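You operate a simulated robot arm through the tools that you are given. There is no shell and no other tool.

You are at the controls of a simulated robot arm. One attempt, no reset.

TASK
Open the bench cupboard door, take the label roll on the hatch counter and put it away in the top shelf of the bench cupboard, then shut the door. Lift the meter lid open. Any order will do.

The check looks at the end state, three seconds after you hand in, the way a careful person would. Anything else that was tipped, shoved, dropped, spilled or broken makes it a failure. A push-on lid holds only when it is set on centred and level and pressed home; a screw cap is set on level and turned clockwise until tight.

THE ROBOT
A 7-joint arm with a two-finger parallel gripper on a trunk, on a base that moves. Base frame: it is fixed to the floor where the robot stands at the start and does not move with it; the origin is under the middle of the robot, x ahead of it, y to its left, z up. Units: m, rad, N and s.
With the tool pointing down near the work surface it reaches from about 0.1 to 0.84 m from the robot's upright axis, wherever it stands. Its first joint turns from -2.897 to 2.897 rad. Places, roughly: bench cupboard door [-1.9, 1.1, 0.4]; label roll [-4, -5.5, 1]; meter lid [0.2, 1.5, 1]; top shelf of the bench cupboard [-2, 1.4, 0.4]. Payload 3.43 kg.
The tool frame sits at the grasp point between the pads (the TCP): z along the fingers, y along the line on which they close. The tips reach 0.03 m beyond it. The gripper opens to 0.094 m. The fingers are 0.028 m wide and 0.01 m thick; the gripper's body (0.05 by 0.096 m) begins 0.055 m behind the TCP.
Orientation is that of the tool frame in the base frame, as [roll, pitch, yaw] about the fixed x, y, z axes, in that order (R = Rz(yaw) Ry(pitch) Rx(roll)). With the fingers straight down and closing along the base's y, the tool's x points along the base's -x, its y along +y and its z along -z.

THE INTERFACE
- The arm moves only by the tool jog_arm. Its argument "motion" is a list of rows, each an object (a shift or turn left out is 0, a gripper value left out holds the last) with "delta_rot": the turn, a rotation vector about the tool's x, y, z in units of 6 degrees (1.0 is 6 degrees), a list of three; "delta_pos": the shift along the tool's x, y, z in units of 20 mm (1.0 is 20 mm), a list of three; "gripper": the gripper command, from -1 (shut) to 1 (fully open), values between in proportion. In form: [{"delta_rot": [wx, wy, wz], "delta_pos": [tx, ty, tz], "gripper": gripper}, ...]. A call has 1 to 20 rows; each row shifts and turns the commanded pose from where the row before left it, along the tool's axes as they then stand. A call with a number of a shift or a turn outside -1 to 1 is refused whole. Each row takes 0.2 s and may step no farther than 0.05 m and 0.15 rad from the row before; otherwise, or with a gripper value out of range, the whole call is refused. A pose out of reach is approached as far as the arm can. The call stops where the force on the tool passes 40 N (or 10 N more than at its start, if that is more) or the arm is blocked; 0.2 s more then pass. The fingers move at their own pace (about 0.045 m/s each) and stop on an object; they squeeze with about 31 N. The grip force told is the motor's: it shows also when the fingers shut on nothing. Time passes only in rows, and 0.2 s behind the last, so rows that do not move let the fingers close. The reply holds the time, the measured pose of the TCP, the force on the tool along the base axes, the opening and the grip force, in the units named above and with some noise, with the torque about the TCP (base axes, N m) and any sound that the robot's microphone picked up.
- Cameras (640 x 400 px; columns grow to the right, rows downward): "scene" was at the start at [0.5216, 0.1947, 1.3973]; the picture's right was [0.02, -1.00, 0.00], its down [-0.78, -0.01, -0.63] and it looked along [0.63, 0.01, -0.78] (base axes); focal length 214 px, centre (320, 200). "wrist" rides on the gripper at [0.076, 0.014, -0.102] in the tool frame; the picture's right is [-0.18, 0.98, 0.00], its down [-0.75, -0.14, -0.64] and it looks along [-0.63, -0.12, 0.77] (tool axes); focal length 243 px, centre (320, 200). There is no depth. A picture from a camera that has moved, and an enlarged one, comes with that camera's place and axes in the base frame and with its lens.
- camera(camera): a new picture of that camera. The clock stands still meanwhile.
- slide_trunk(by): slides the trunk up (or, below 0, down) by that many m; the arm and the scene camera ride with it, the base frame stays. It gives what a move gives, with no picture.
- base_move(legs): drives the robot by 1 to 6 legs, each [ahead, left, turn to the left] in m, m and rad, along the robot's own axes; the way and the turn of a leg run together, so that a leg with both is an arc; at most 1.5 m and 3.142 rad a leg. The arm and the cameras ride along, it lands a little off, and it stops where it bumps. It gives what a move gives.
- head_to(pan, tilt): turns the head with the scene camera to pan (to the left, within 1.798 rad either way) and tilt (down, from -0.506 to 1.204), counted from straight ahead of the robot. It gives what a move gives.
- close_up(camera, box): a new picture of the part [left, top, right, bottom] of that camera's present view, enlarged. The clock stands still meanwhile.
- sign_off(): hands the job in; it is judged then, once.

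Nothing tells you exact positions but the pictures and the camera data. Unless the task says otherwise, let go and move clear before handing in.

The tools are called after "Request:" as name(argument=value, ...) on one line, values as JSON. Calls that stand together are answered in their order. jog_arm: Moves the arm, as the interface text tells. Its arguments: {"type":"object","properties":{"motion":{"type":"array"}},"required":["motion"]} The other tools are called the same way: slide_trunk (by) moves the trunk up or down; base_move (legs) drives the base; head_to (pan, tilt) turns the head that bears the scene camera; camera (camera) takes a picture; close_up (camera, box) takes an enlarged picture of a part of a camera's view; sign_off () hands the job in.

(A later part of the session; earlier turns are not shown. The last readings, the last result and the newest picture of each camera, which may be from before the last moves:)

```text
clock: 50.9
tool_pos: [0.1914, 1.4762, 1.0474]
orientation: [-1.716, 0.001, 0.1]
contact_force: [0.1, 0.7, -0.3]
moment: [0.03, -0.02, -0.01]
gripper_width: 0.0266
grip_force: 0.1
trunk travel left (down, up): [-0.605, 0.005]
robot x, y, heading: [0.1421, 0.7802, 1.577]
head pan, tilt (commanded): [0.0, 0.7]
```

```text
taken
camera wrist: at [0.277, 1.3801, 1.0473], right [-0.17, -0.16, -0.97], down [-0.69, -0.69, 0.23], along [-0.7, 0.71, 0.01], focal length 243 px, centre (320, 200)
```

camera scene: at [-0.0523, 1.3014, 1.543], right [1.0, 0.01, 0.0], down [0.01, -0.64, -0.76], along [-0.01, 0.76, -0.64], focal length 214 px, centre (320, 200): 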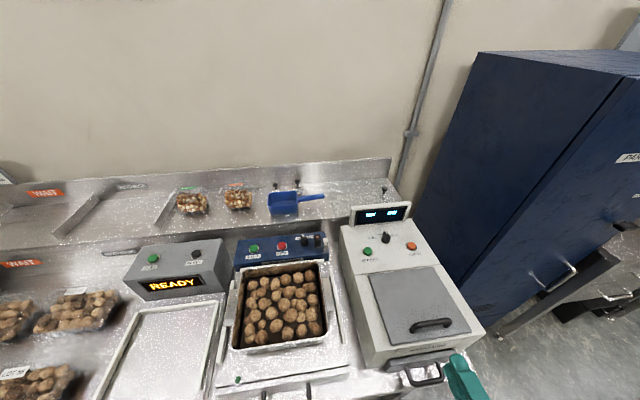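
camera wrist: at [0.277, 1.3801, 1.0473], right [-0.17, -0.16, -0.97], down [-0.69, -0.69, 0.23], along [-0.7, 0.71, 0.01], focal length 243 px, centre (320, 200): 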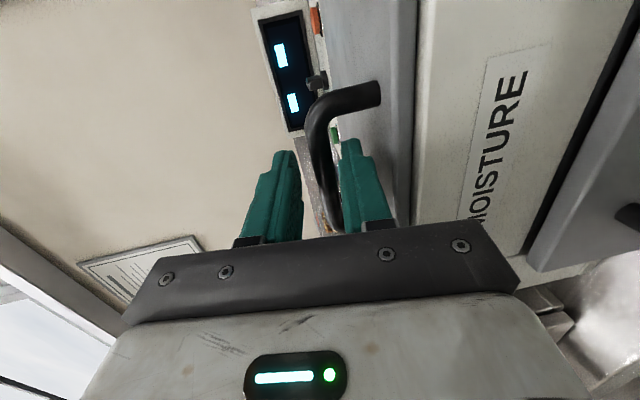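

Same position as the first successful lift. I'll raise along the arc, 5 rows first.

Request:
jog_arm(motion=[{"delta_rot": [-0.67, 0, 0], "delta_pos": [0, -0.77, 0.09]}, {"delta_rot": [-0.67, 0, 0], "delta_pos": [0, -0.77, 0.11]}, {"delta_rot": [-0.67, 0, 0], "delta_pos": [0, -0.76, 0.14]}, {"delta_rot": [-0.67, 0, 0], "delta_pos": [0, -0.76, 0.16]}, {"delta_rot": [-0.67, 0, 0], "delta_pos": [0, -0.75, 0.19]}, {}])

Request:
jog_arm(motion=[{"delta_rot": [-0.67, 0, 0], "delta_pos": [0, -0.75, 0.21]}, {"delta_rot": [-0.67, 0, 0], "delta_pos": [0, -0.74, 0.24]}, {"delta_rot": [-0.67, 0, 0], "delta_pos": [0, -0.73, 0.27]}, {"delta_rot": [-0.67, 0, 0], "delta_pos": [0, -0.72, 0.29]}, {"delta_rot": [-0.67, 0, 0], "delta_pos": [0, -0.71, 0.31]}, {}])

```text
clock: 52.3
tool_pos: [0.188, 1.5104, 1.1159]
orientation: [-2.068, 0.001, 0.101]
contact_force: [0.7, -0.5, -1.0]
moment: [-0.01, 0.03, 0.02]
gripper_width: 0.0275
grip_force: 0.3
trunk travel left (down, up): [-0.605, 0.005]
robot x, y, heading: [0.1434, 0.7788, 1.583]
head pan, tilt (commanded): [0.0, 0.7]
```

```text
clock: 53.7
tool_pos: [0.1809, 1.575, 1.1586]
orientation: [-2.419, 0.001, 0.101]
contact_force: [0.2, -0.2, -0.7]
moment: [0.01, 0.01, 0.01]
gripper_width: 0.0271
grip_force: 0.4
trunk travel left (down, up): [-0.605, 0.005]
robot x, y, heading: [0.1463, 0.7763, 1.578]
head pan, tilt (commanded): [0.0, 0.7]
```

The lid is at ~58° again. From here the arc is nearly horizontal, so I'll push it on by driving the base forward 3 cm.

Request:
base_move(legs=[[0.03, 0, 0]])

Request:
camera(camera="wrist")

```text
clock: 54.5
tool_pos: [0.1804, 1.6038, 1.1581]
orientation: [-2.418, 0.002, 0.1]
contact_force: [0.3, 0.2, -0.7]
moment: [0.03, -0.01, 0.03]
gripper_width: 0.0271
grip_force: 0.8
trunk travel left (down, up): [-0.605, 0.005]
robot x, y, heading: [0.1424, 0.8067, 1.578]
head pan, tilt (commanded): [0.0, 0.7]
```

```text
taken
camera wrist: at [0.2635, 1.5331, 1.2251], right [-0.11, -0.75, -0.65], down [-0.72, -0.39, 0.58], along [-0.69, 0.53, -0.5], focal length 243 px, centre (320, 200)
```

wrist: 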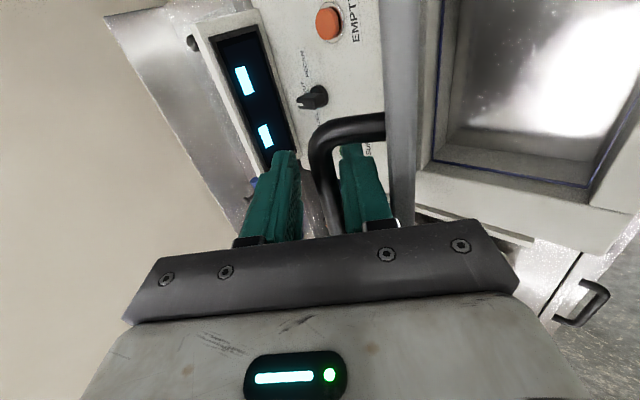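

The lid is now near 70°. I'll drive 2 cm more, then let the arm draw back the same amount while tilting the fingers further down so they stay clear of the lid edge.

Request:
base_move(legs=[[0.02, 0, 0]])

Request:
jog_arm(motion=[{"delta_rot": [-0.6, 0, 0], "delta_pos": [0, 0.25, -0.2]}, {"delta_rot": [-0.6, 0, 0], "delta_pos": [0, 0.25, -0.2]}, {"delta_rot": [-0.6, 0, 0], "delta_pos": [0, 0.2, -0.15]}, {}])

Request:
camera(camera="wrist")

```text
clock: 55.3
tool_pos: [0.1784, 1.6233, 1.1604]
orientation: [-2.416, -0.001, 0.104]
contact_force: [-3.2, -23.6, 28.9]
moment: [-2.99, -1.62, 1.36]
gripper_width: 0.0264
grip_force: 0.1
trunk travel left (down, up): [-0.605, 0.005]
robot x, y, heading: [0.1443, 0.8282, 1.58]
head pan, tilt (commanded): [0.0, 0.7]
```

```text
clock: 56.3
tool_pos: [0.1816, 1.6056, 1.1609]
orientation: [-2.605, 0.0, 0.101]
contact_force: [-0.4, 0.3, -0.8]
moment: [0.0, -0.02, 0.01]
gripper_width: 0.0271
grip_force: 0.3
trunk travel left (down, up): [-0.605, 0.005]
robot x, y, heading: [0.1426, 0.8259, 1.575]
head pan, tilt (commanded): [0.0, 0.7]
```

```text
taken
camera wrist: at [0.2636, 1.5484, 1.2393], right [-0.1, -0.86, -0.5], down [-0.73, -0.28, 0.62], along [-0.68, 0.43, -0.6], focal length 243 px, centre (320, 200)
```

wrist: 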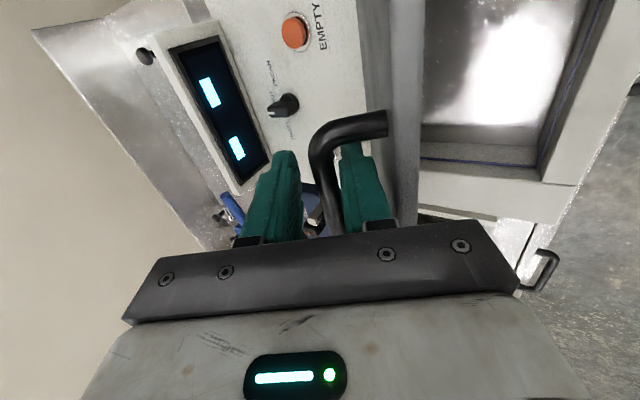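

The push met the lid's edge against the lower finger; after tilting to ~59° the force is gone. I'll drive 2.5 cm more and then again draw back and tilt.

Request:
base_move(legs=[[0.022, 0, 0]])

Request:
jog_arm(motion=[{"delta_rot": [-0.6, 0, 0], "delta_pos": [0, 0.15, -0.1]}, {"delta_rot": [-0.6, 0, 0], "delta_pos": [0, 0.15, -0.05]}, {"delta_rot": [-0.5, 0, 0], "delta_pos": [0, 0.15, -0.05]}, {}])

Request:
camera(camera="wrist")

Request:
camera(camera="scene")

```text
clock: 57.1
tool_pos: [0.1809, 1.6282, 1.1603]
orientation: [-2.606, 0.001, 0.104]
contact_force: [0.2, -0.4, -2.9]
moment: [-0.02, -0.02, -0.01]
gripper_width: 0.0271
grip_force: 0.4
trunk travel left (down, up): [-0.605, 0.005]
robot x, y, heading: [0.1446, 0.8479, 1.585]
head pan, tilt (commanded): [0.0, 0.7]
```

```text
clock: 58.1
tool_pos: [0.1823, 1.6187, 1.1588]
orientation: [-2.785, -0.001, 0.102]
contact_force: [-0.2, -0.6, 0.5]
moment: [-0.01, -0.01, -0.01]
gripper_width: 0.0273
grip_force: 0.7
trunk travel left (down, up): [-0.605, 0.005]
robot x, y, heading: [0.1419, 0.847, 1.58]
head pan, tilt (commanded): [0.0, 0.7]
```

```text
taken
camera wrist: at [0.263, 1.5765, 1.2487], right [-0.09, -0.94, -0.34], down [-0.74, -0.17, 0.65], along [-0.67, 0.31, -0.68], focal length 243 px, centre (320, 200)
```

wrist: 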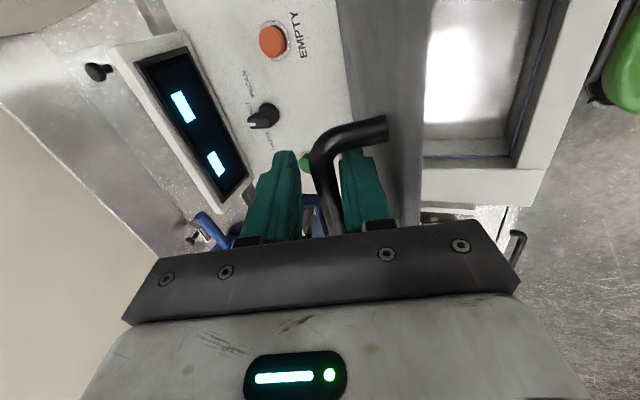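

```text
taken
camera scene: at [-0.0532, 1.3731, 1.543], right [1.0, 0.01, 0.0], down [0.01, -0.64, -0.76], along [-0.01, 0.76, -0.64], focal length 214 px, centre (320, 200)
```

scene: 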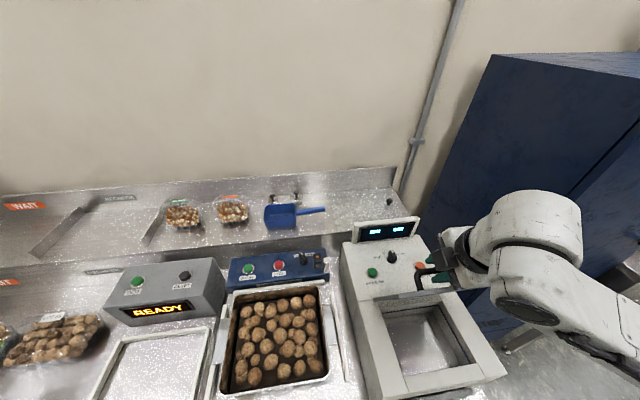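

The lid is near 80° with fingers nearly pointing down. Driving another 3 cm should bring it past vertical.

Request:
base_move(legs=[[0.03, 0, 0]])

Request:
jog_arm(motion=[{"delta_rot": [-0.6, 0, 0], "delta_pos": [0, 0.05, 0]}, {"delta_rot": [-0.6, 0, 0], "delta_pos": [0, 0.05, 0]}, {}])

Request:
camera(camera="wrist")

Request:
camera(camera="scene")

```text
clock: 59.0
tool_pos: [0.1811, 1.6496, 1.1599]
orientation: [-2.783, 0.001, 0.104]
contact_force: [0.2, -0.7, -1.3]
moment: [0.04, -0.01, -0.01]
gripper_width: 0.0268
grip_force: 0.3
trunk travel left (down, up): [-0.605, 0.005]
robot x, y, heading: [0.1407, 0.8773, 1.58]
head pan, tilt (commanded): [0.0, 0.7]
```

```text
clock: 59.8
tool_pos: [0.183, 1.6477, 1.1595]
orientation: [-2.911, -0.002, 0.104]
contact_force: [0.4, -0.4, 0.2]
moment: [0.02, -0.02, 0.02]
gripper_width: 0.0271
grip_force: 0.3
trunk travel left (down, up): [-0.605, 0.005]
robot x, y, heading: [0.1442, 0.8804, 1.58]
head pan, tilt (commanded): [0.0, 0.7]
```

```text
taken
camera wrist: at [0.262, 1.6171, 1.254], right [-0.09, -0.97, -0.23], down [-0.75, -0.09, 0.66], along [-0.66, 0.22, -0.72], focal length 243 px, centre (320, 200)
```

wrist: 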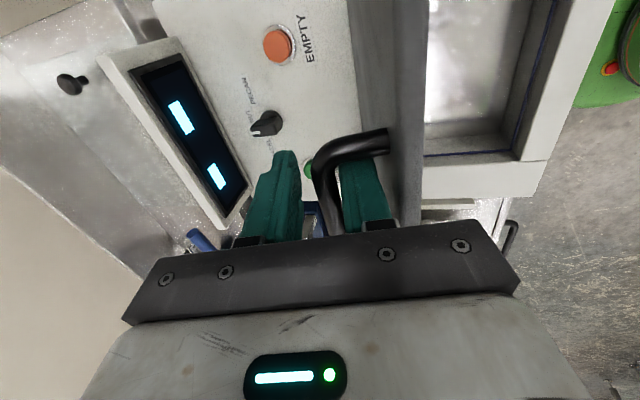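

```text
taken
camera scene: at [-0.0534, 1.4038, 1.5429], right [1.0, 0.01, 0.0], down [0.01, -0.64, -0.76], along [-0.01, 0.76, -0.64], focal length 214 px, centre (320, 200)
```

scene: 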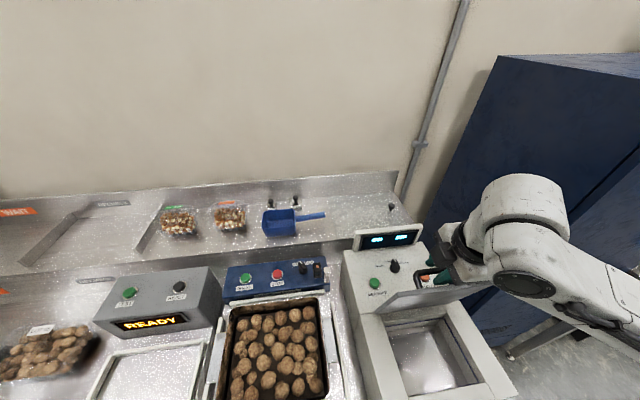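

The lid looks about vertical now. Another 3 cm forward should take it beyond.

Request:
base_move(legs=[[0.03, 0, 0]])

Request:
camera(camera="wrist")

Request:
camera(camera="scene")

```text
clock: 60.6
tool_pos: [0.1789, 1.6773, 1.1588]
orientation: [-2.91, 0.004, 0.106]
contact_force: [-21.9, -3.2, -7.4]
moment: [0.22, 0.22, -0.36]
gripper_width: 0.0286
grip_force: 1.4
trunk travel left (down, up): [-0.605, 0.005]
robot x, y, heading: [0.1427, 0.9102, 1.575]
head pan, tilt (commanded): [0.0, 0.7]
```

```text
taken
camera wrist: at [0.2588, 1.6477, 1.2529], right [-0.08, -0.97, -0.22], down [-0.75, -0.09, 0.66], along [-0.66, 0.22, -0.72], focal length 243 px, centre (320, 200)
```

wrist: 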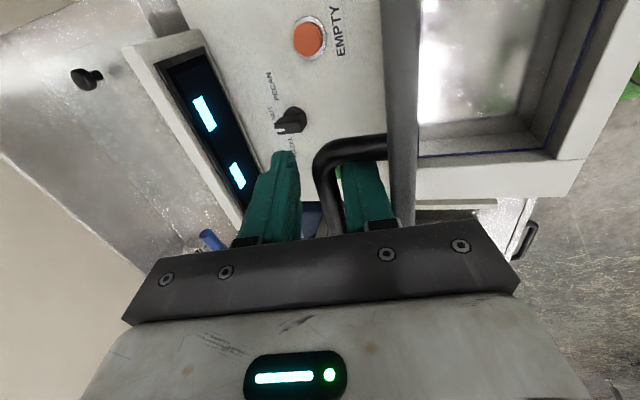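

```text
taken
camera scene: at [-0.0553, 1.4344, 1.5427], right [1.0, 0.01, 0.0], down [0.01, -0.64, -0.76], along [-0.01, 0.76, -0.64], focal length 214 px, centre (320, 200)
```

scene: 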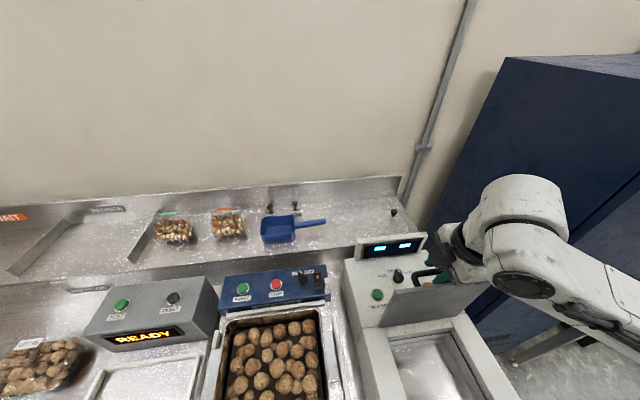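

The finger is leaning on the handle's right post because the arc drifts left. I'll shift the tool about 12 mm left and push on a little further.

Request:
jog_arm(motion=[{"delta_pos": [-0.3, 0, 0]}, {"delta_pos": [-0.3, 0, 0]}, {}])

Request:
base_move(legs=[[0.02, 0, 0]])

Request:
camera(camera="wrist")

Request:
close_up(camera="scene", box=[330, 220, 530, 400])

```text
clock: 61.4
tool_pos: [0.1681, 1.6753, 1.1582]
orientation: [-2.912, 0.004, 0.106]
contact_force: [0.0, 0.2, 0.2]
moment: [-0.02, -0.02, -0.03]
gripper_width: 0.027
grip_force: 0.1
trunk travel left (down, up): [-0.605, 0.005]
robot x, y, heading: [0.14, 0.9118, 1.578]
head pan, tilt (commanded): [0.0, 0.7]
```

```text
clock: 62.2
tool_pos: [0.166, 1.6946, 1.1568]
orientation: [-2.912, 0.006, 0.108]
contact_force: [-5.4, -4.6, -4.8]
moment: [-0.39, -0.26, 0.52]
gripper_width: 0.0302
grip_force: 2.5
trunk travel left (down, up): [-0.605, 0.005]
robot x, y, heading: [0.1389, 0.9325, 1.579]
head pan, tilt (commanded): [0.0, 0.7]
```

```text
taken
camera wrist: at [0.2468, 1.6656, 1.2528], right [-0.08, -0.97, -0.22], down [-0.75, -0.09, 0.66], along [-0.66, 0.22, -0.72], focal length 243 px, centre (320, 200)
```

wrist: 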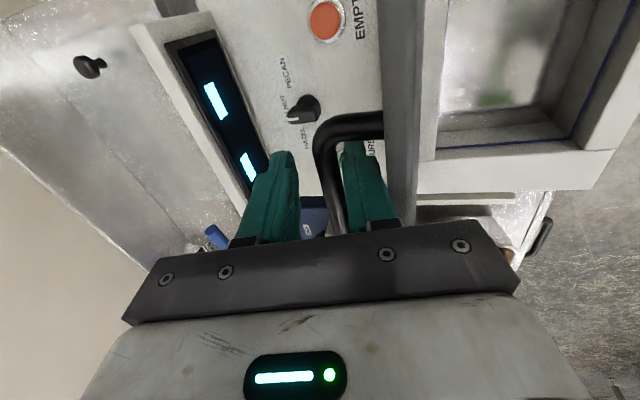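

```text
2.22 times, centred on (430, 310) of scene
camera zoom: at [-0.0547, 1.4541, 1.5429], right [1.0, 0.01, 0.0], down [0.01, -0.64, -0.76], along [-0.01, 0.76, -0.64], focal length 477 px, centre (76, -44)
```

zoom: 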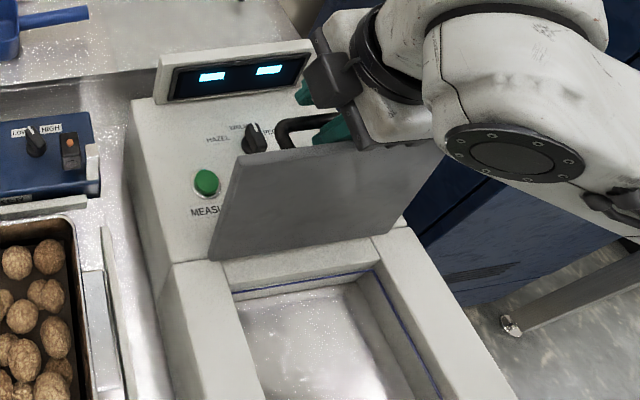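

The lid is now roughly 98° open. I'll nudge 1.5 cm more to see whether it reaches its stop.

Request:
base_move(legs=[[0.015, 0, 0]])

Request:
close_up(camera="scene", box=[330, 220, 530, 400])

Request:
close_up(camera="wrist", box=[220, 60, 440, 240])

```text
clock: 63.0
tool_pos: [0.1655, 1.7087, 1.1572]
orientation: [-2.918, 0.005, 0.114]
contact_force: [-3.9, -19.5, -7.1]
moment: [-2.27, -1.18, 1.94]
gripper_width: 0.0383
grip_force: 10.0
trunk travel left (down, up): [-0.605, 0.005]
robot x, y, heading: [0.1399, 0.9466, 1.58]
head pan, tilt (commanded): [0.0, 0.7]
```

```text
2.22 times, centred on (430, 310) of scene
camera zoom: at [-0.0554, 1.4683, 1.543], right [1.0, 0.01, 0.0], down [0.01, -0.64, -0.77], along [-0.01, 0.77, -0.64], focal length 477 px, centre (76, -44)
```

zoom: 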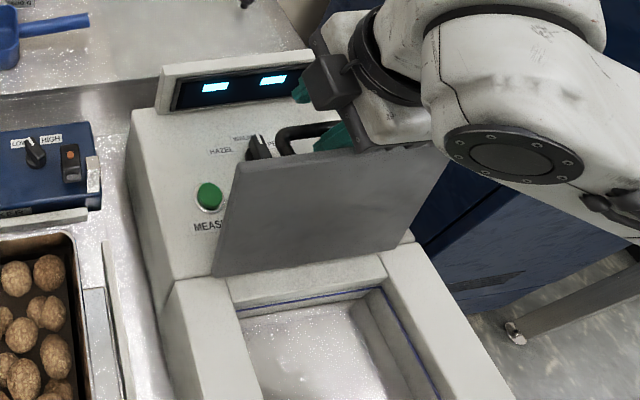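

```text
2.22 times, centred on (330, 150) of wrist
camera zoom: at [0.2451, 1.6796, 1.252], right [-0.08, -0.97, -0.22], down [-0.74, -0.09, 0.66], along [-0.66, 0.21, -0.72], focal length 539 px, centre (298, 311)
```

zoom: 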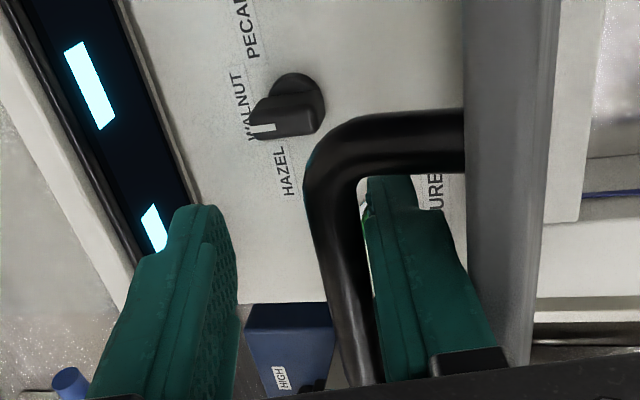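

The lid is at its stop now (resistance rose to ~20 N). I'll relieve the push by backing 1 cm, open the fingers a bit and draw the tool up off the bar.

Request:
base_move(legs=[[-0.012, 0, 0]])

Request:
close_up(camera="wrist", box=[220, 60, 440, 240])

```text
clock: 63.7
tool_pos: [0.167, 1.6978, 1.1576]
orientation: [-2.916, 0.006, 0.114]
contact_force: [5.9, 0.3, 11.0]
moment: [-0.72, -0.25, 0.59]
gripper_width: 0.026
grip_force: 0.1
trunk travel left (down, up): [-0.605, 0.005]
robot x, y, heading: [0.1426, 0.9326, 1.584]
head pan, tilt (commanded): [0.0, 0.7]
```

```text
2.22 times, centred on (330, 150) of wrist
camera zoom: at [0.2464, 1.668, 1.2526], right [-0.08, -0.97, -0.22], down [-0.74, -0.09, 0.66], along [-0.66, 0.21, -0.72], focal length 539 px, centre (298, 311)
```

zoom: 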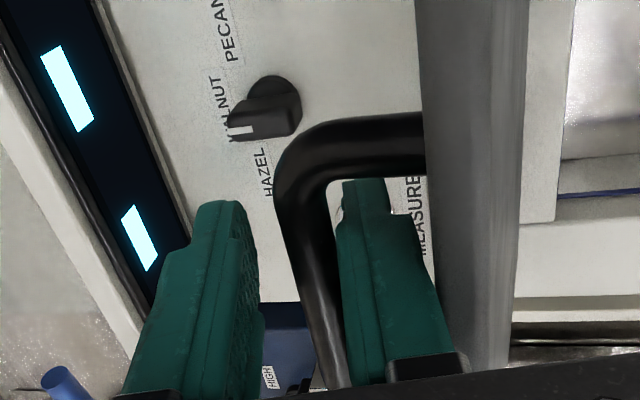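

There is a slight upward contact; the fingers should come off along their own axis. I'll try a small 1.5 cm retreat along the tool axis first.

Request:
jog_arm(motion=[{"delta_pos": [0, 0, -0.4]}, {"delta_pos": [0, 0, -0.4]}, {}])

```text
clock: 64.5
tool_pos: [0.1671, 1.6942, 1.1725]
orientation: [-2.916, 0.005, 0.112]
contact_force: [-0.6, -0.1, 0.4]
moment: [-0.01, -0.01, 0.02]
gripper_width: 0.0267
grip_force: 0.2
trunk travel left (down, up): [-0.605, 0.005]
robot x, y, heading: [0.1433, 0.9335, 1.584]
head pan, tilt (commanded): [0.0, 0.7]
```

That worked without hitting reach limits. I'll continue retreating along the tool axis.

Request:
jog_arm(motion=[{"delta_pos": [0, 0, -0.4]}, {"delta_pos": [0, 0, -0.4]}, {"delta_pos": [0, 0, -0.4]}, {}])

Request:
camera(camera="wrist")

Request:
close_up(camera="scene", box=[330, 220, 530, 400])

```text
clock: 65.5
tool_pos: [0.1694, 1.6882, 1.1966]
orientation: [-2.918, 0.007, 0.112]
contact_force: [0.3, 0.5, -0.5]
moment: [0.01, -0.02, 0.01]
gripper_width: 0.0265
grip_force: 0.0
trunk travel left (down, up): [-0.605, 0.005]
robot x, y, heading: [0.14, 0.9322, 1.583]
head pan, tilt (commanded): [0.0, 0.7]
```

```text
taken
camera wrist: at [0.2477, 1.6596, 1.2918], right [-0.08, -0.97, -0.22], down [-0.74, -0.09, 0.66], along [-0.66, 0.21, -0.72], focal length 243 px, centre (320, 200)
```

wrist: 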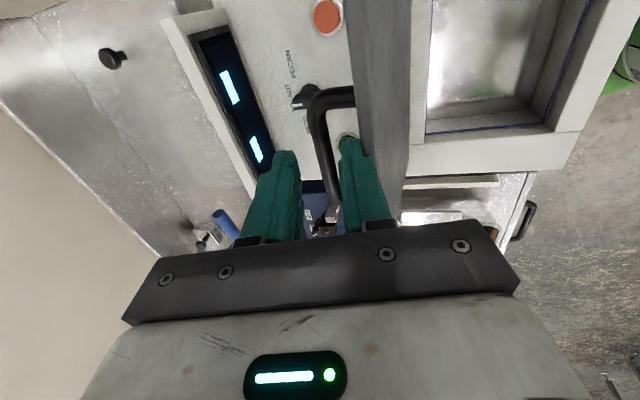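

```text
2.22 times, centred on (430, 310) of scene
camera zoom: at [-0.0548, 1.457, 1.5429], right [1.0, 0.01, 0.0], down [0.01, -0.64, -0.76], along [-0.01, 0.76, -0.64], focal length 477 px, centre (76, -44)
```

zoom: 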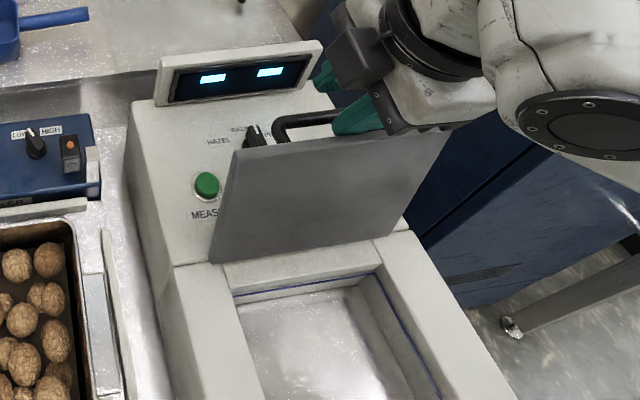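

The lid stays open with the bar free. I'll rise 3.5 cm more so the tips clear the lid's top edge.

Request:
jog_arm(motion=[{"delta_pos": [0, 0, -0.5]}, {"delta_pos": [0, 0, -0.5]}, {"delta_pos": [0, 0, -0.5]}, {"delta_pos": [0, 0, -0.4]}, {}])

Request:
close_up(camera="scene", box=[330, 220, 530, 400])

Request:
camera(camera="wrist")

```text
clock: 66.7
tool_pos: [0.1685, 1.6798, 1.2332]
orientation: [-2.916, 0.005, 0.111]
contact_force: [-0.8, -0.3, 0.0]
moment: [-0.06, -0.02, 0.03]
gripper_width: 0.0269
grip_force: 0.1
trunk travel left (down, up): [-0.605, 0.005]
robot x, y, heading: [0.1429, 0.9364, 1.585]
head pan, tilt (commanded): [0.0, 0.7]
```

```text
2.22 times, centred on (430, 310) of scene
camera zoom: at [-0.0548, 1.457, 1.5429], right [1.0, 0.01, 0.0], down [0.01, -0.64, -0.76], along [-0.01, 0.76, -0.64], focal length 477 px, centre (76, -44)
```

zoom: 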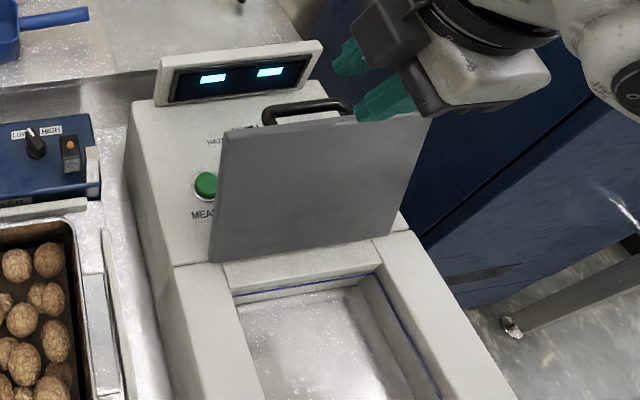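

```text
taken
camera wrist: at [0.2486, 1.6507, 1.3288], right [-0.08, -0.97, -0.22], down [-0.74, -0.09, 0.66], along [-0.66, 0.21, -0.72], focal length 243 px, centre (320, 200)
```

wrist: 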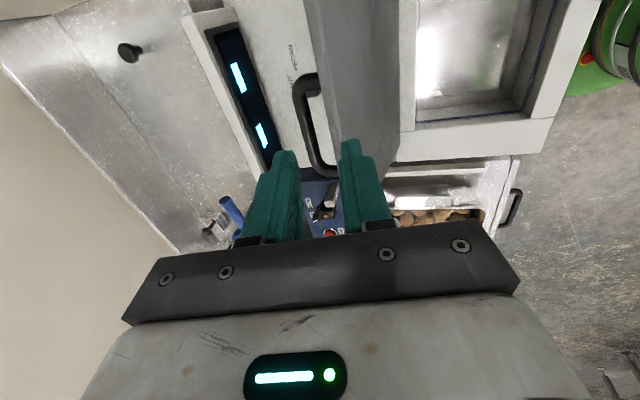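

The finger tips are clear, and the lid has dropped back to its stop at about 107°, staying open by itself. I'll back the base away straight.

Request:
base_move(legs=[[-0.6, 0, 0]])

Request:
camera(camera="scene")

```text
clock: 70.1
tool_pos: [0.1749, 1.0789, 1.2336]
orientation: [-2.917, 0.006, 0.113]
contact_force: [-0.7, -0.7, 0.4]
moment: [0.02, 0.02, 0.0]
gripper_width: 0.0267
grip_force: 0.0
trunk travel left (down, up): [-0.605, 0.005]
robot x, y, heading: [0.1457, 0.3343, 1.58]
head pan, tilt (commanded): [0.0, 0.7]
```

```text
taken
camera scene: at [-0.0492, 0.8561, 1.5429], right [1.0, 0.01, 0.0], down [0.01, -0.64, -0.76], along [-0.01, 0.76, -0.64], focal length 214 px, centre (320, 200)
```

scene: 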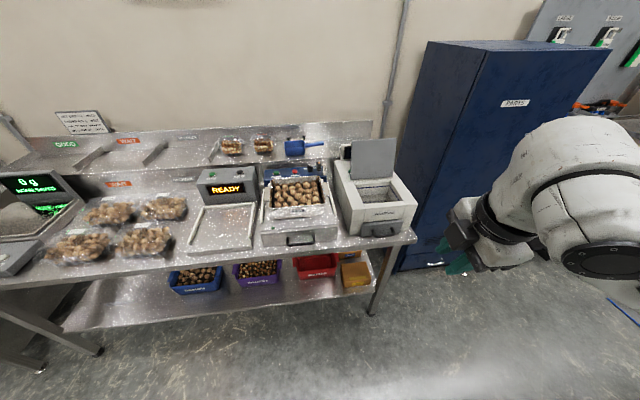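

The meter lid stands open and nothing else is disturbed. Now I'll look left toward the bench cupboard at x≈-1.9.

Request:
head_to(pan=1.1, tilt=0.45)

Request:
camera(camera="scene")

Request:
head_to(pan=1.79, tilt=0.3)

Request:
camera(camera="scene")

```text
clock: 71.4
tool_pos: [0.1748, 1.0796, 1.2331]
orientation: [-2.917, 0.004, 0.114]
contact_force: [-1.2, 0.0, 0.6]
moment: [-0.02, 0.0, -0.01]
gripper_width: 0.0266
grip_force: 0.0
trunk travel left (down, up): [-0.605, 0.005]
robot x, y, heading: [0.1468, 0.3346, 1.582]
head pan, tilt (commanded): [1.1, 0.45]
```

```text
taken
camera scene: at [-0.1306, 0.812, 1.5651], right [0.45, 0.9, 0.0], down [0.39, -0.19, -0.9], along [-0.81, 0.4, -0.44], focal length 214 px, centre (320, 200)
```

scene: 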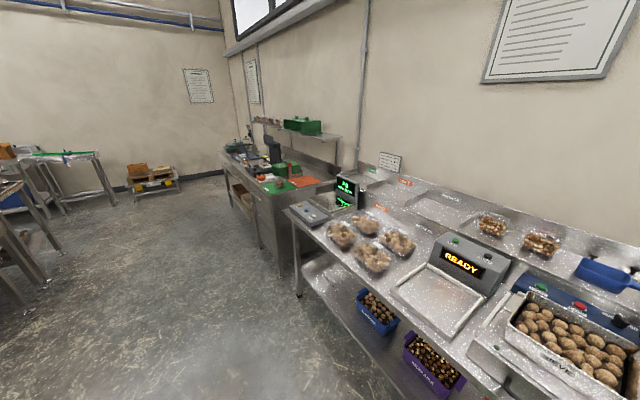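

```text
clock: 72.5
tool_pos: [0.1745, 1.0771, 1.233]
orientation: [-2.915, 0.004, 0.114]
contact_force: [-0.6, -0.4, 0.1]
moment: [-0.04, 0.0, 0.0]
gripper_width: 0.0268
grip_force: 0.1
trunk travel left (down, up): [-0.605, 0.005]
robot x, y, heading: [0.1452, 0.33, 1.587]
head pan, tilt (commanded): [1.791, 0.3]
```

```text
taken
camera scene: at [-0.1393, 0.7499, 1.5791], right [-0.23, 0.97, 0.0], down [0.29, 0.07, -0.96], along [-0.93, -0.22, -0.3], focal length 214 px, centre (320, 200)
```

scene: 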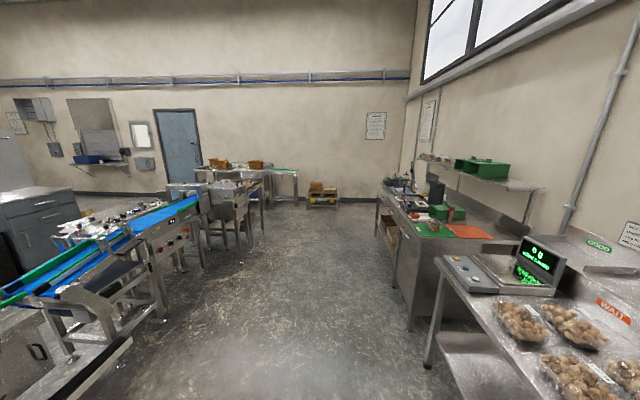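

The cupboard should be in the bench further along this wall (x≈-1.9), and the hatch counter seems to be at the far wall on the left. I'll turn to face -x and drive up toward the bench cupboard.

Request:
base_move(legs=[[0, 0, 1.555], [0.7, 0.1, 0]])

Request:
head_to(pan=-0.8, tilt=0.55)

Request:
camera(camera="scene")

```text
clock: 80.1
tool_pos: [-1.2993, 0.2984, 1.2324]
orientation: [-2.917, 0.006, 1.652]
contact_force: [-0.4, 0.0, -0.6]
moment: [0.0, 0.02, 0.0]
gripper_width: 0.0267
grip_force: 0.1
trunk travel left (down, up): [-0.605, 0.005]
robot x, y, heading: [-0.5511, 0.2459, 3.124]
head pan, tilt (commanded): [1.791, 0.3]
```

```text
clock: 82.4
tool_pos: [-1.3001, 0.2974, 1.2334]
orientation: [-2.915, 0.004, 1.651]
contact_force: [-0.4, 0.1, 0.4]
moment: [-0.05, 0.01, -0.01]
gripper_width: 0.0265
grip_force: 0.2
trunk travel left (down, up): [-0.605, 0.005]
robot x, y, heading: [-0.5519, 0.2492, 3.124]
head pan, tilt (commanded): [-0.799, 0.55]
```

```text
taken
camera scene: at [-1.0578, 0.1261, 1.5561], right [0.73, 0.68, 0.0], down [0.36, -0.38, -0.85], along [-0.58, 0.62, -0.52], focal length 214 px, centre (320, 200)
```

scene: 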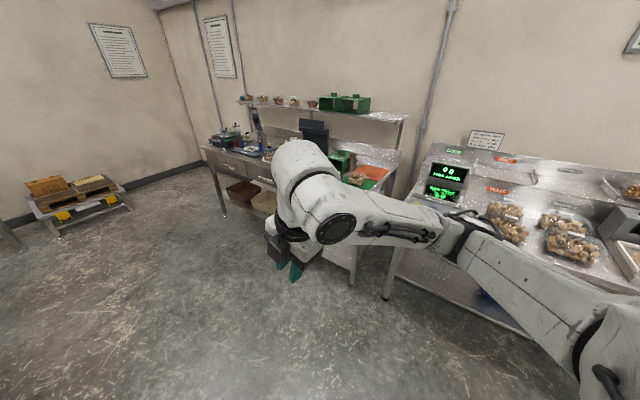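

The arm hides the cupboard. I'll drive on and turn to face the bench so I can see the doors.

Request:
base_move(legs=[[0.9, 0.1, 0], [0, 0, -1.5]])

Request:
head_to(pan=0.5, tilt=0.8)

Request:
camera(camera="scene")

```text
clock: 90.8
tool_pos: [-1.432, 0.9083, 1.2335]
orientation: [-2.916, 0.005, 0.137]
contact_force: [0.2, 0.2, 0.5]
moment: [0.02, -0.01, 0.01]
gripper_width: 0.0267
grip_force: 0.1
trunk travel left (down, up): [-0.605, 0.005]
robot x, y, heading: [-1.4392, 0.1623, 1.609]
head pan, tilt (commanded): [-0.799, 0.55]
```

```text
clock: 92.3
tool_pos: [-1.4328, 0.9075, 1.2328]
orientation: [-2.916, 0.004, 0.135]
contact_force: [-0.6, -0.2, -0.4]
moment: [0.0, -0.01, -0.02]
gripper_width: 0.0267
grip_force: 0.1
trunk travel left (down, up): [-0.605, 0.005]
robot x, y, heading: [-1.4388, 0.1594, 1.608]
head pan, tilt (commanded): [0.499, 0.799]
```

```text
taken
camera scene: at [-1.6876, 0.6642, 1.5347], right [0.86, 0.51, 0.0], down [0.36, -0.62, -0.7], along [-0.35, 0.6, -0.72], focal length 214 px, centre (320, 200)
```

scene: 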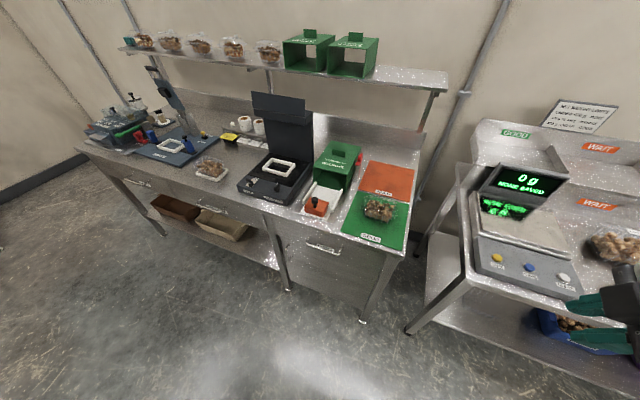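

The bench cupboard is the enclosed section at the bench's right end with a handle near the top. I'll back off, lower the trunk and look straight at it.

Request:
close_up(camera="scene", box=[240, 180, 440, 330])

Request:
base_move(legs=[[-0.5, 0.3, 0]])

Request:
slide_trunk(by=-0.4)

Request:
head_to(pan=0.1, tilt=0.5)

Request:
camera(camera="scene")

```text
2.67 times, centred on (340, 255) of scene
camera zoom: at [-1.6876, 0.6642, 1.5347], right [0.86, 0.51, 0.0], down [0.36, -0.62, -0.7], along [-0.35, 0.6, -0.72], focal length 572 px, centre (267, 53)
```

zoom: 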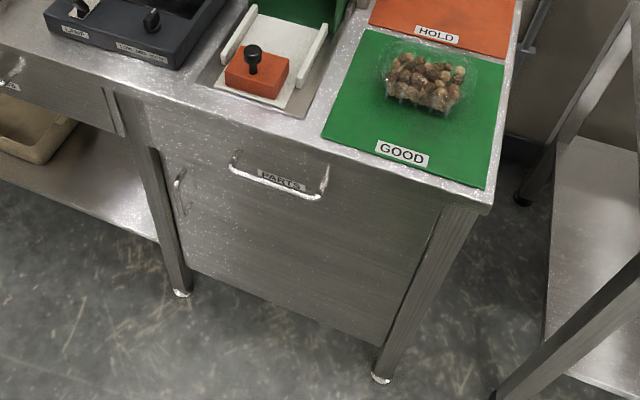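

```text
clock: 95.7
tool_pos: [-1.7129, 0.3854, 1.2325]
orientation: [-2.916, 0.003, 0.137]
contact_force: [-0.2, -0.7, 0.0]
moment: [-0.01, 0.01, 0.01]
gripper_width: 0.0268
grip_force: 0.0
trunk travel left (down, up): [-0.605, 0.005]
robot x, y, heading: [-1.7176, -0.3619, 1.605]
head pan, tilt (commanded): [0.499, 0.799]
```

```text
clock: 99.5
tool_pos: [-1.7103, 0.384, 0.8339]
orientation: [-2.916, 0.004, 0.138]
contact_force: [-0.3, 0.5, 0.6]
moment: [-0.01, -0.02, 0.01]
gripper_width: 0.0268
grip_force: 0.1
trunk travel left (down, up): [-0.205, 0.405]
robot x, y, heading: [-1.7208, -0.3612, 1.605]
head pan, tilt (commanded): [0.499, 0.799]
```

```text
clock: 100.4
tool_pos: [-1.7112, 0.3847, 0.8331]
orientation: [-2.916, 0.005, 0.138]
contact_force: [0.0, 0.5, 0.1]
moment: [-0.03, -0.02, 0.04]
gripper_width: 0.0266
grip_force: 0.1
trunk travel left (down, up): [-0.205, 0.405]
robot x, y, heading: [-1.7199, -0.3627, 1.613]
head pan, tilt (commanded): [0.099, 0.499]
```

```text
taken
camera scene: at [-1.9386, 0.1619, 1.1606], right [0.99, 0.14, 0.0], down [0.07, -0.47, -0.88], along [-0.12, 0.87, -0.48], focal length 214 px, centre (320, 200)
```

scene: 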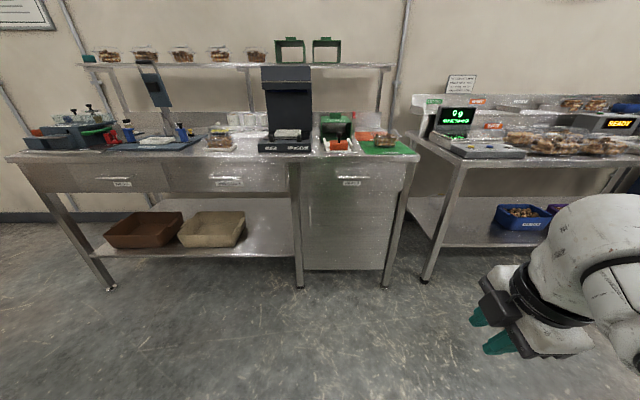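

Request:
close_up(camera="scene", box=[275, 140, 435, 300])

```text
2.50 times, centred on (355, 220) of scene
camera zoom: at [-1.9386, 0.1619, 1.1606], right [0.99, 0.14, 0.0], down [0.07, -0.47, -0.88], along [-0.12, 0.87, -0.48], focal length 536 px, centre (232, 150)
```

zoom: 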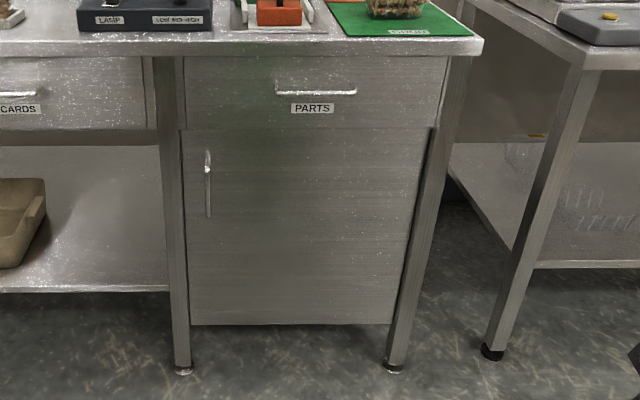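

Now it's clear: a "PARTS" drawer on top, and below it the cupboard door, about 0.5 m wide, z 0.14–0.68, with a vertical handle at its left near [-2.11, 1.07, 0.58], hinged at the right. I'll roll the tool so the fingers close sideways and pitch it forward.

Request:
jog_arm(motion=[{"delta_rot": [0, 0, 1]}, {"delta_rot": [0, 0, 1]}, {"delta_rot": [0, 0, 1]}, {"delta_rot": [0, 0, 1]}, {"delta_rot": [0, 0, 1]}, {"delta_rot": [0, 0, 1]}, {"delta_rot": [0, 0, 1]}, {"delta_rot": [0, 0, 1]}, {"delta_rot": [0, 0, 1]}, {"delta_rot": [0, 0, 1]}, {"delta_rot": [0, 0, 1]}, {"delta_rot": [0, 0, 1]}, {"delta_rot": [0, 0, 1]}, {"delta_rot": [0, 0, 1]}, {"delta_rot": [0, 0, 1]}])

```text
clock: 103.6
tool_pos: [-1.7116, 0.3857, 0.8331]
orientation: [3.137, 0.226, -1.436]
contact_force: [0.6, 0.2, -0.9]
moment: [0.01, -0.03, -0.01]
gripper_width: 0.0268
grip_force: 0.0
trunk travel left (down, up): [-0.205, 0.405]
robot x, y, heading: [-1.7223, -0.3584, 1.605]
head pan, tilt (commanded): [0.099, 0.499]
```

The fingers now close sideways. I'll lower and then pitch the tool forward.

Request:
jog_arm(motion=[{"delta_pos": [0.5, 0, 1]}, {"delta_pos": [0.5, 0, 1]}, {"delta_pos": [0.5, 0, 1]}, {"delta_pos": [0.5, 0, 1]}, {"delta_pos": [0.5, 0, 1]}, {"delta_pos": [0.5, 0, 1]}, {"delta_pos": [0.5, 0, 1]}, {"delta_pos": [0.5, 0, 1]}, {"delta_pos": [0.5, 0, 1]}, {"delta_pos": [0.5, 0, 1]}])

Request:
jog_arm(motion=[{"delta_rot": [0, -1, 0]}, {"delta_rot": [0, -1, 0]}, {"delta_rot": [0, -1, 0]}, {"delta_rot": [0, -1, 0]}, {"delta_rot": [0, -1, 0]}, {"delta_rot": [0, -1, 0]}, {"delta_rot": [0, -1, 0]}])

```text
clock: 105.8
tool_pos: [-1.7048, 0.3333, 0.615]
orientation: [3.135, 0.224, -1.433]
contact_force: [-0.8, -0.1, -0.7]
moment: [0.0, 0.03, 0.01]
gripper_width: 0.0268
grip_force: 0.0
trunk travel left (down, up): [-0.205, 0.405]
robot x, y, heading: [-1.7196, -0.3632, 1.608]
head pan, tilt (commanded): [0.099, 0.499]
```

```text
clock: 107.4
tool_pos: [-1.7057, 0.3316, 0.6164]
orientation: [3.132, 0.961, -1.438]
contact_force: [-1.1, 0.3, 0.0]
moment: [0.0, 0.03, 0.01]
gripper_width: 0.0267
grip_force: 0.1
trunk travel left (down, up): [-0.205, 0.405]
robot x, y, heading: [-1.719, -0.3643, 1.611]
head pan, tilt (commanded): [0.099, 0.499]
```

The tool now points forward, 35° below horizontal and aligned with the cupboard's normal. I'll drive to bring the fingers near the handle, stopping short for a check.

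Request:
base_move(legs=[[0.1, 0.366, 0], [0.43, 0, 0]])

Request:
camera(camera="scene")

Request:
camera(camera="wrist")

```text
clock: 112.0
tool_pos: [-2.0936, 0.8522, 0.6149]
orientation: [3.135, 0.958, -1.443]
contact_force: [-0.1, 0.2, 0.1]
moment: [0.01, 0.01, 0.02]
gripper_width: 0.0268
grip_force: 0.1
trunk travel left (down, up): [-0.205, 0.405]
robot x, y, heading: [-2.1094, 0.1631, 1.605]
head pan, tilt (commanded): [0.099, 0.499]
```

```text
taken
camera scene: at [-2.3269, 0.6824, 1.1607], right [0.99, 0.13, 0.0], down [0.06, -0.47, -0.88], along [-0.12, 0.87, -0.48], focal length 214 px, centre (320, 200)
```

scene: 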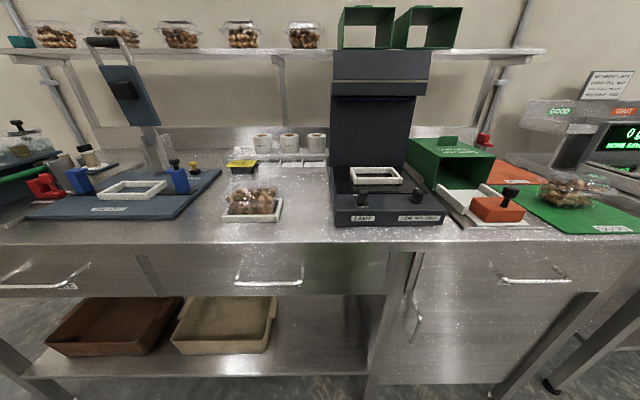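

```text
taken
camera wrist: at [-2.0906, 0.7227, 0.6119], right [-0.99, -0.03, 0.16], down [0.16, -0.07, 0.98], along [-0.02, 1.0, 0.07], focal length 243 px, centre (320, 200)
```

wrist: 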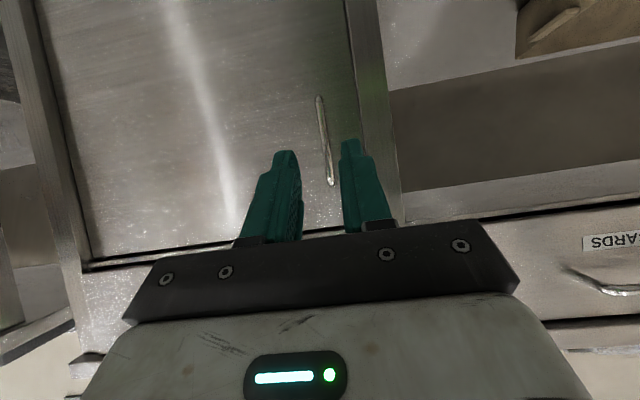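

The handle lies right between the fingers' line. I'll open the fingers to ~6 cm, lower 4 cm, and drive ~15 cm forward to stop about 7 cm short of the handle.

Request:
jog_arm(motion=[{"delta_pos": [0.82, 0, 0.575], "gripper": 0.28}, {"delta_pos": [0.82, 0, 0.575]}, {}, {}])

Request:
base_move(legs=[[0.148, 0.01, 0]])

Request:
camera(camera="wrist")

Request:
camera(camera="scene")

```text
clock: 113.0
tool_pos: [-2.093, 0.8523, 0.577]
orientation: [3.135, 0.957, -1.442]
contact_force: [0.1, -0.3, 0.7]
moment: [0.02, 0.03, -0.03]
gripper_width: 0.0604
grip_force: 0.0
trunk travel left (down, up): [-0.205, 0.405]
robot x, y, heading: [-2.1103, 0.1616, 1.604]
head pan, tilt (commanded): [0.099, 0.499]
```

```text
clock: 114.4
tool_pos: [-2.1088, 1.0021, 0.5766]
orientation: [3.134, 0.958, -1.44]
contact_force: [-0.8, -0.2, -0.4]
moment: [0.02, -0.02, 0.01]
gripper_width: 0.0604
grip_force: 0.0
trunk travel left (down, up): [-0.205, 0.405]
robot x, y, heading: [-2.123, 0.3034, 1.603]
head pan, tilt (commanded): [0.099, 0.499]
```

```text
taken
camera wrist: at [-2.105, 0.8727, 0.5729], right [-0.99, -0.03, 0.16], down [0.16, -0.07, 0.98], along [-0.02, 1.0, 0.07], focal length 243 px, centre (320, 200)
```

wrist: 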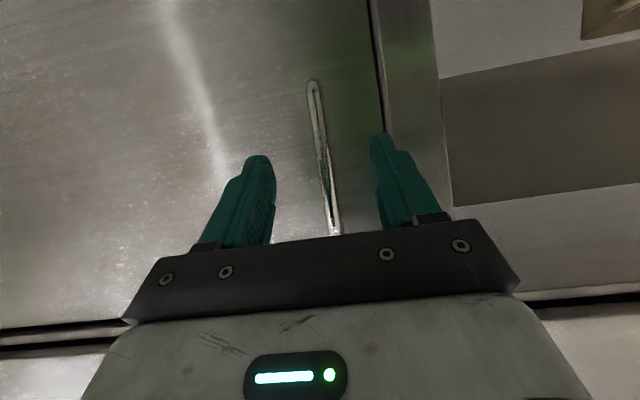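

```text
taken
camera scene: at [-2.3414, 0.8315, 1.1607], right [0.99, 0.13, 0.0], down [0.06, -0.47, -0.88], along [-0.12, 0.87, -0.48], focal length 214 px, centre (320, 200)
```

scene: 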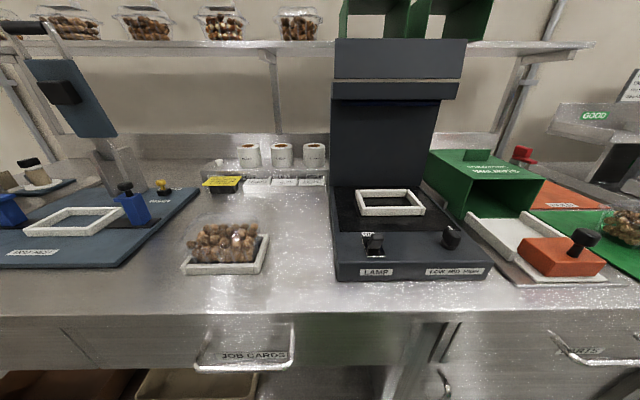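

The bar is centred between the fingers. I'll move forward horizontally 6 cm and check for contact.

Request:
jog_arm(motion=[{"delta_pos": [-0.4, 0, 0.57]}, {"delta_pos": [-0.4, 0, 0.57]}, {"delta_pos": [-0.4, 0, 0.57]}, {"delta_pos": [-0.4, 0, 0.57]}, {}])

Request:
camera(camera="wrist")

```text
clock: 115.6
tool_pos: [-2.1154, 1.0581, 0.5759]
orientation: [3.133, 0.958, -1.442]
contact_force: [-0.6, -0.4, -0.4]
moment: [0.0, 0.01, 0.0]
gripper_width: 0.0604
grip_force: 0.0
trunk travel left (down, up): [-0.205, 0.405]
robot x, y, heading: [-2.1237, 0.304, 1.604]
head pan, tilt (commanded): [0.099, 0.499]
```

```text
taken
camera wrist: at [-2.1122, 0.9286, 0.5723], right [-0.99, -0.03, 0.16], down [0.16, -0.07, 0.98], along [-0.02, 1.0, 0.07], focal length 243 px, centre (320, 200)
```

wrist: 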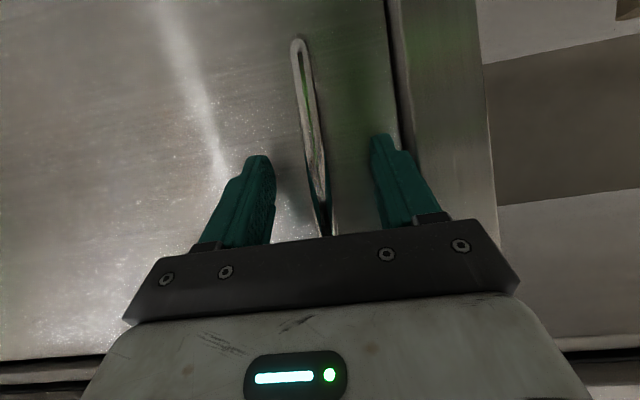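

The bar is between the fingers, about 5 mm off centre. I'll shift slightly, advance 6 mm, and close the grip on it.

Request:
jog_arm(motion=[{"delta_pos": [-0.17, -0.25, 0.25]}, {"gripper": -0.4}, {"gripper": -1}, {"gripper": -1}, {"gripper": -1}, {"gripper": -1}])

Request:
camera(camera="wrist")

```text
clock: 116.4
tool_pos: [-2.114, 1.0632, 0.5756]
orientation: [3.13, 0.952, -1.438]
contact_force: [-13.4, -14.1, 3.2]
moment: [0.15, 0.09, 0.69]
gripper_width: 0.0195
grip_force: 2.0
trunk travel left (down, up): [-0.205, 0.405]
robot x, y, heading: [-2.1263, 0.3093, 1.605]
head pan, tilt (commanded): [0.099, 0.499]
stopped in row 4: the force on the tool passed its limit at 47 N (the readings are from after the stop); the commanded pose is now the measured one
```

```text
taken
camera wrist: at [-2.1109, 0.9334, 0.5719], right [-0.99, -0.03, 0.16], down [0.16, -0.06, 0.99], along [-0.02, 1.0, 0.07], focal length 243 px, centre (320, 200)
```

wrist: 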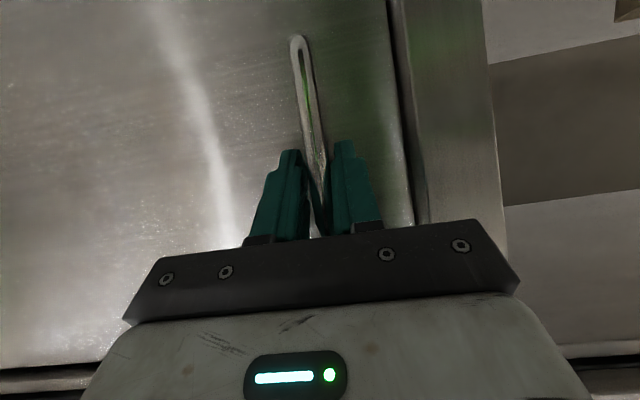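

One finger touched the bar first. I'll shift 2–3 mm to balance and close further.

Request:
jog_arm(motion=[{"delta_pos": [0, 0.12, 0], "gripper": -0.59}, {"gripper": -0.7}, {"gripper": -0.85}, {"gripper": -1}, {"gripper": -1}, {"gripper": -1}])

Request:
camera(camera="wrist")

```text
clock: 117.8
tool_pos: [-2.1152, 1.0629, 0.5751]
orientation: [3.131, 0.952, -1.438]
contact_force: [-10.2, -11.8, -3.0]
moment: [-0.06, -0.87, 0.1]
gripper_width: 0.0162
grip_force: 44.9
trunk travel left (down, up): [-0.205, 0.405]
robot x, y, heading: [-2.1221, 0.3065, 1.604]
head pan, tilt (commanded): [0.099, 0.499]
```

```text
taken
camera wrist: at [-2.1124, 0.9332, 0.5719], right [-0.99, -0.03, 0.16], down [0.16, -0.06, 0.99], along [-0.02, 1.0, 0.07], focal length 243 px, centre (320, 200)
```

wrist: 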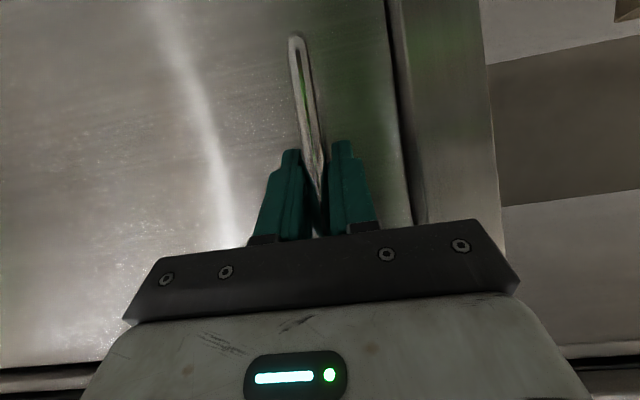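

The handle is gripped firmly. I'll pull the door along its arc (hinge on the right, radius ~0.45 m), the first ~10°.

Request:
jog_arm(motion=[{"delta_rot": [-0.326, 0, -0.232], "delta_pos": [0.545, -0.097, -0.766]}, {"delta_rot": [-0.326, 0, -0.232], "delta_pos": [0.545, -0.097, -0.766]}, {"delta_rot": [-0.326, 0, -0.232], "delta_pos": [0.545, -0.097, -0.766]}, {"delta_rot": [-0.326, 0, -0.232], "delta_pos": [0.545, -0.097, -0.766]}, {}])

Request:
camera(camera="wrist")

```text
clock: 119.0
tool_pos: [-2.0928, 0.9909, 0.5746]
orientation: [3.131, 0.954, -1.271]
contact_force: [-6.6, -2.8, -8.8]
moment: [0.74, -0.4, 0.01]
gripper_width: 0.0165
grip_force: 45.0
trunk travel left (down, up): [-0.205, 0.405]
robot x, y, heading: [-2.1259, 0.304, 1.604]
head pan, tilt (commanded): [0.099, 0.499]
```

```text
taken
camera wrist: at [-2.0688, 0.8638, 0.5718], right [-0.97, -0.2, 0.16], down [0.17, -0.04, 0.99], along [-0.19, 0.98, 0.07], focal length 243 px, centre (320, 200)
```

wrist: 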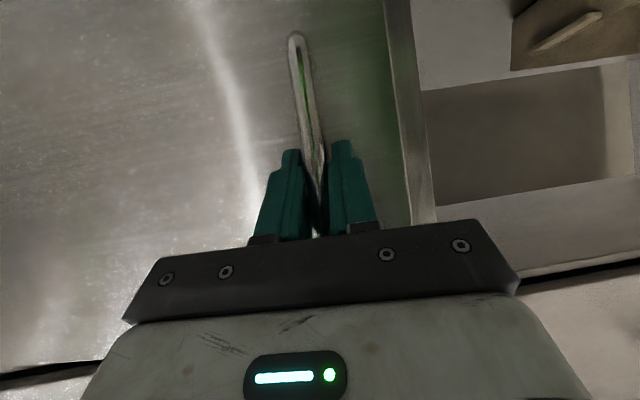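

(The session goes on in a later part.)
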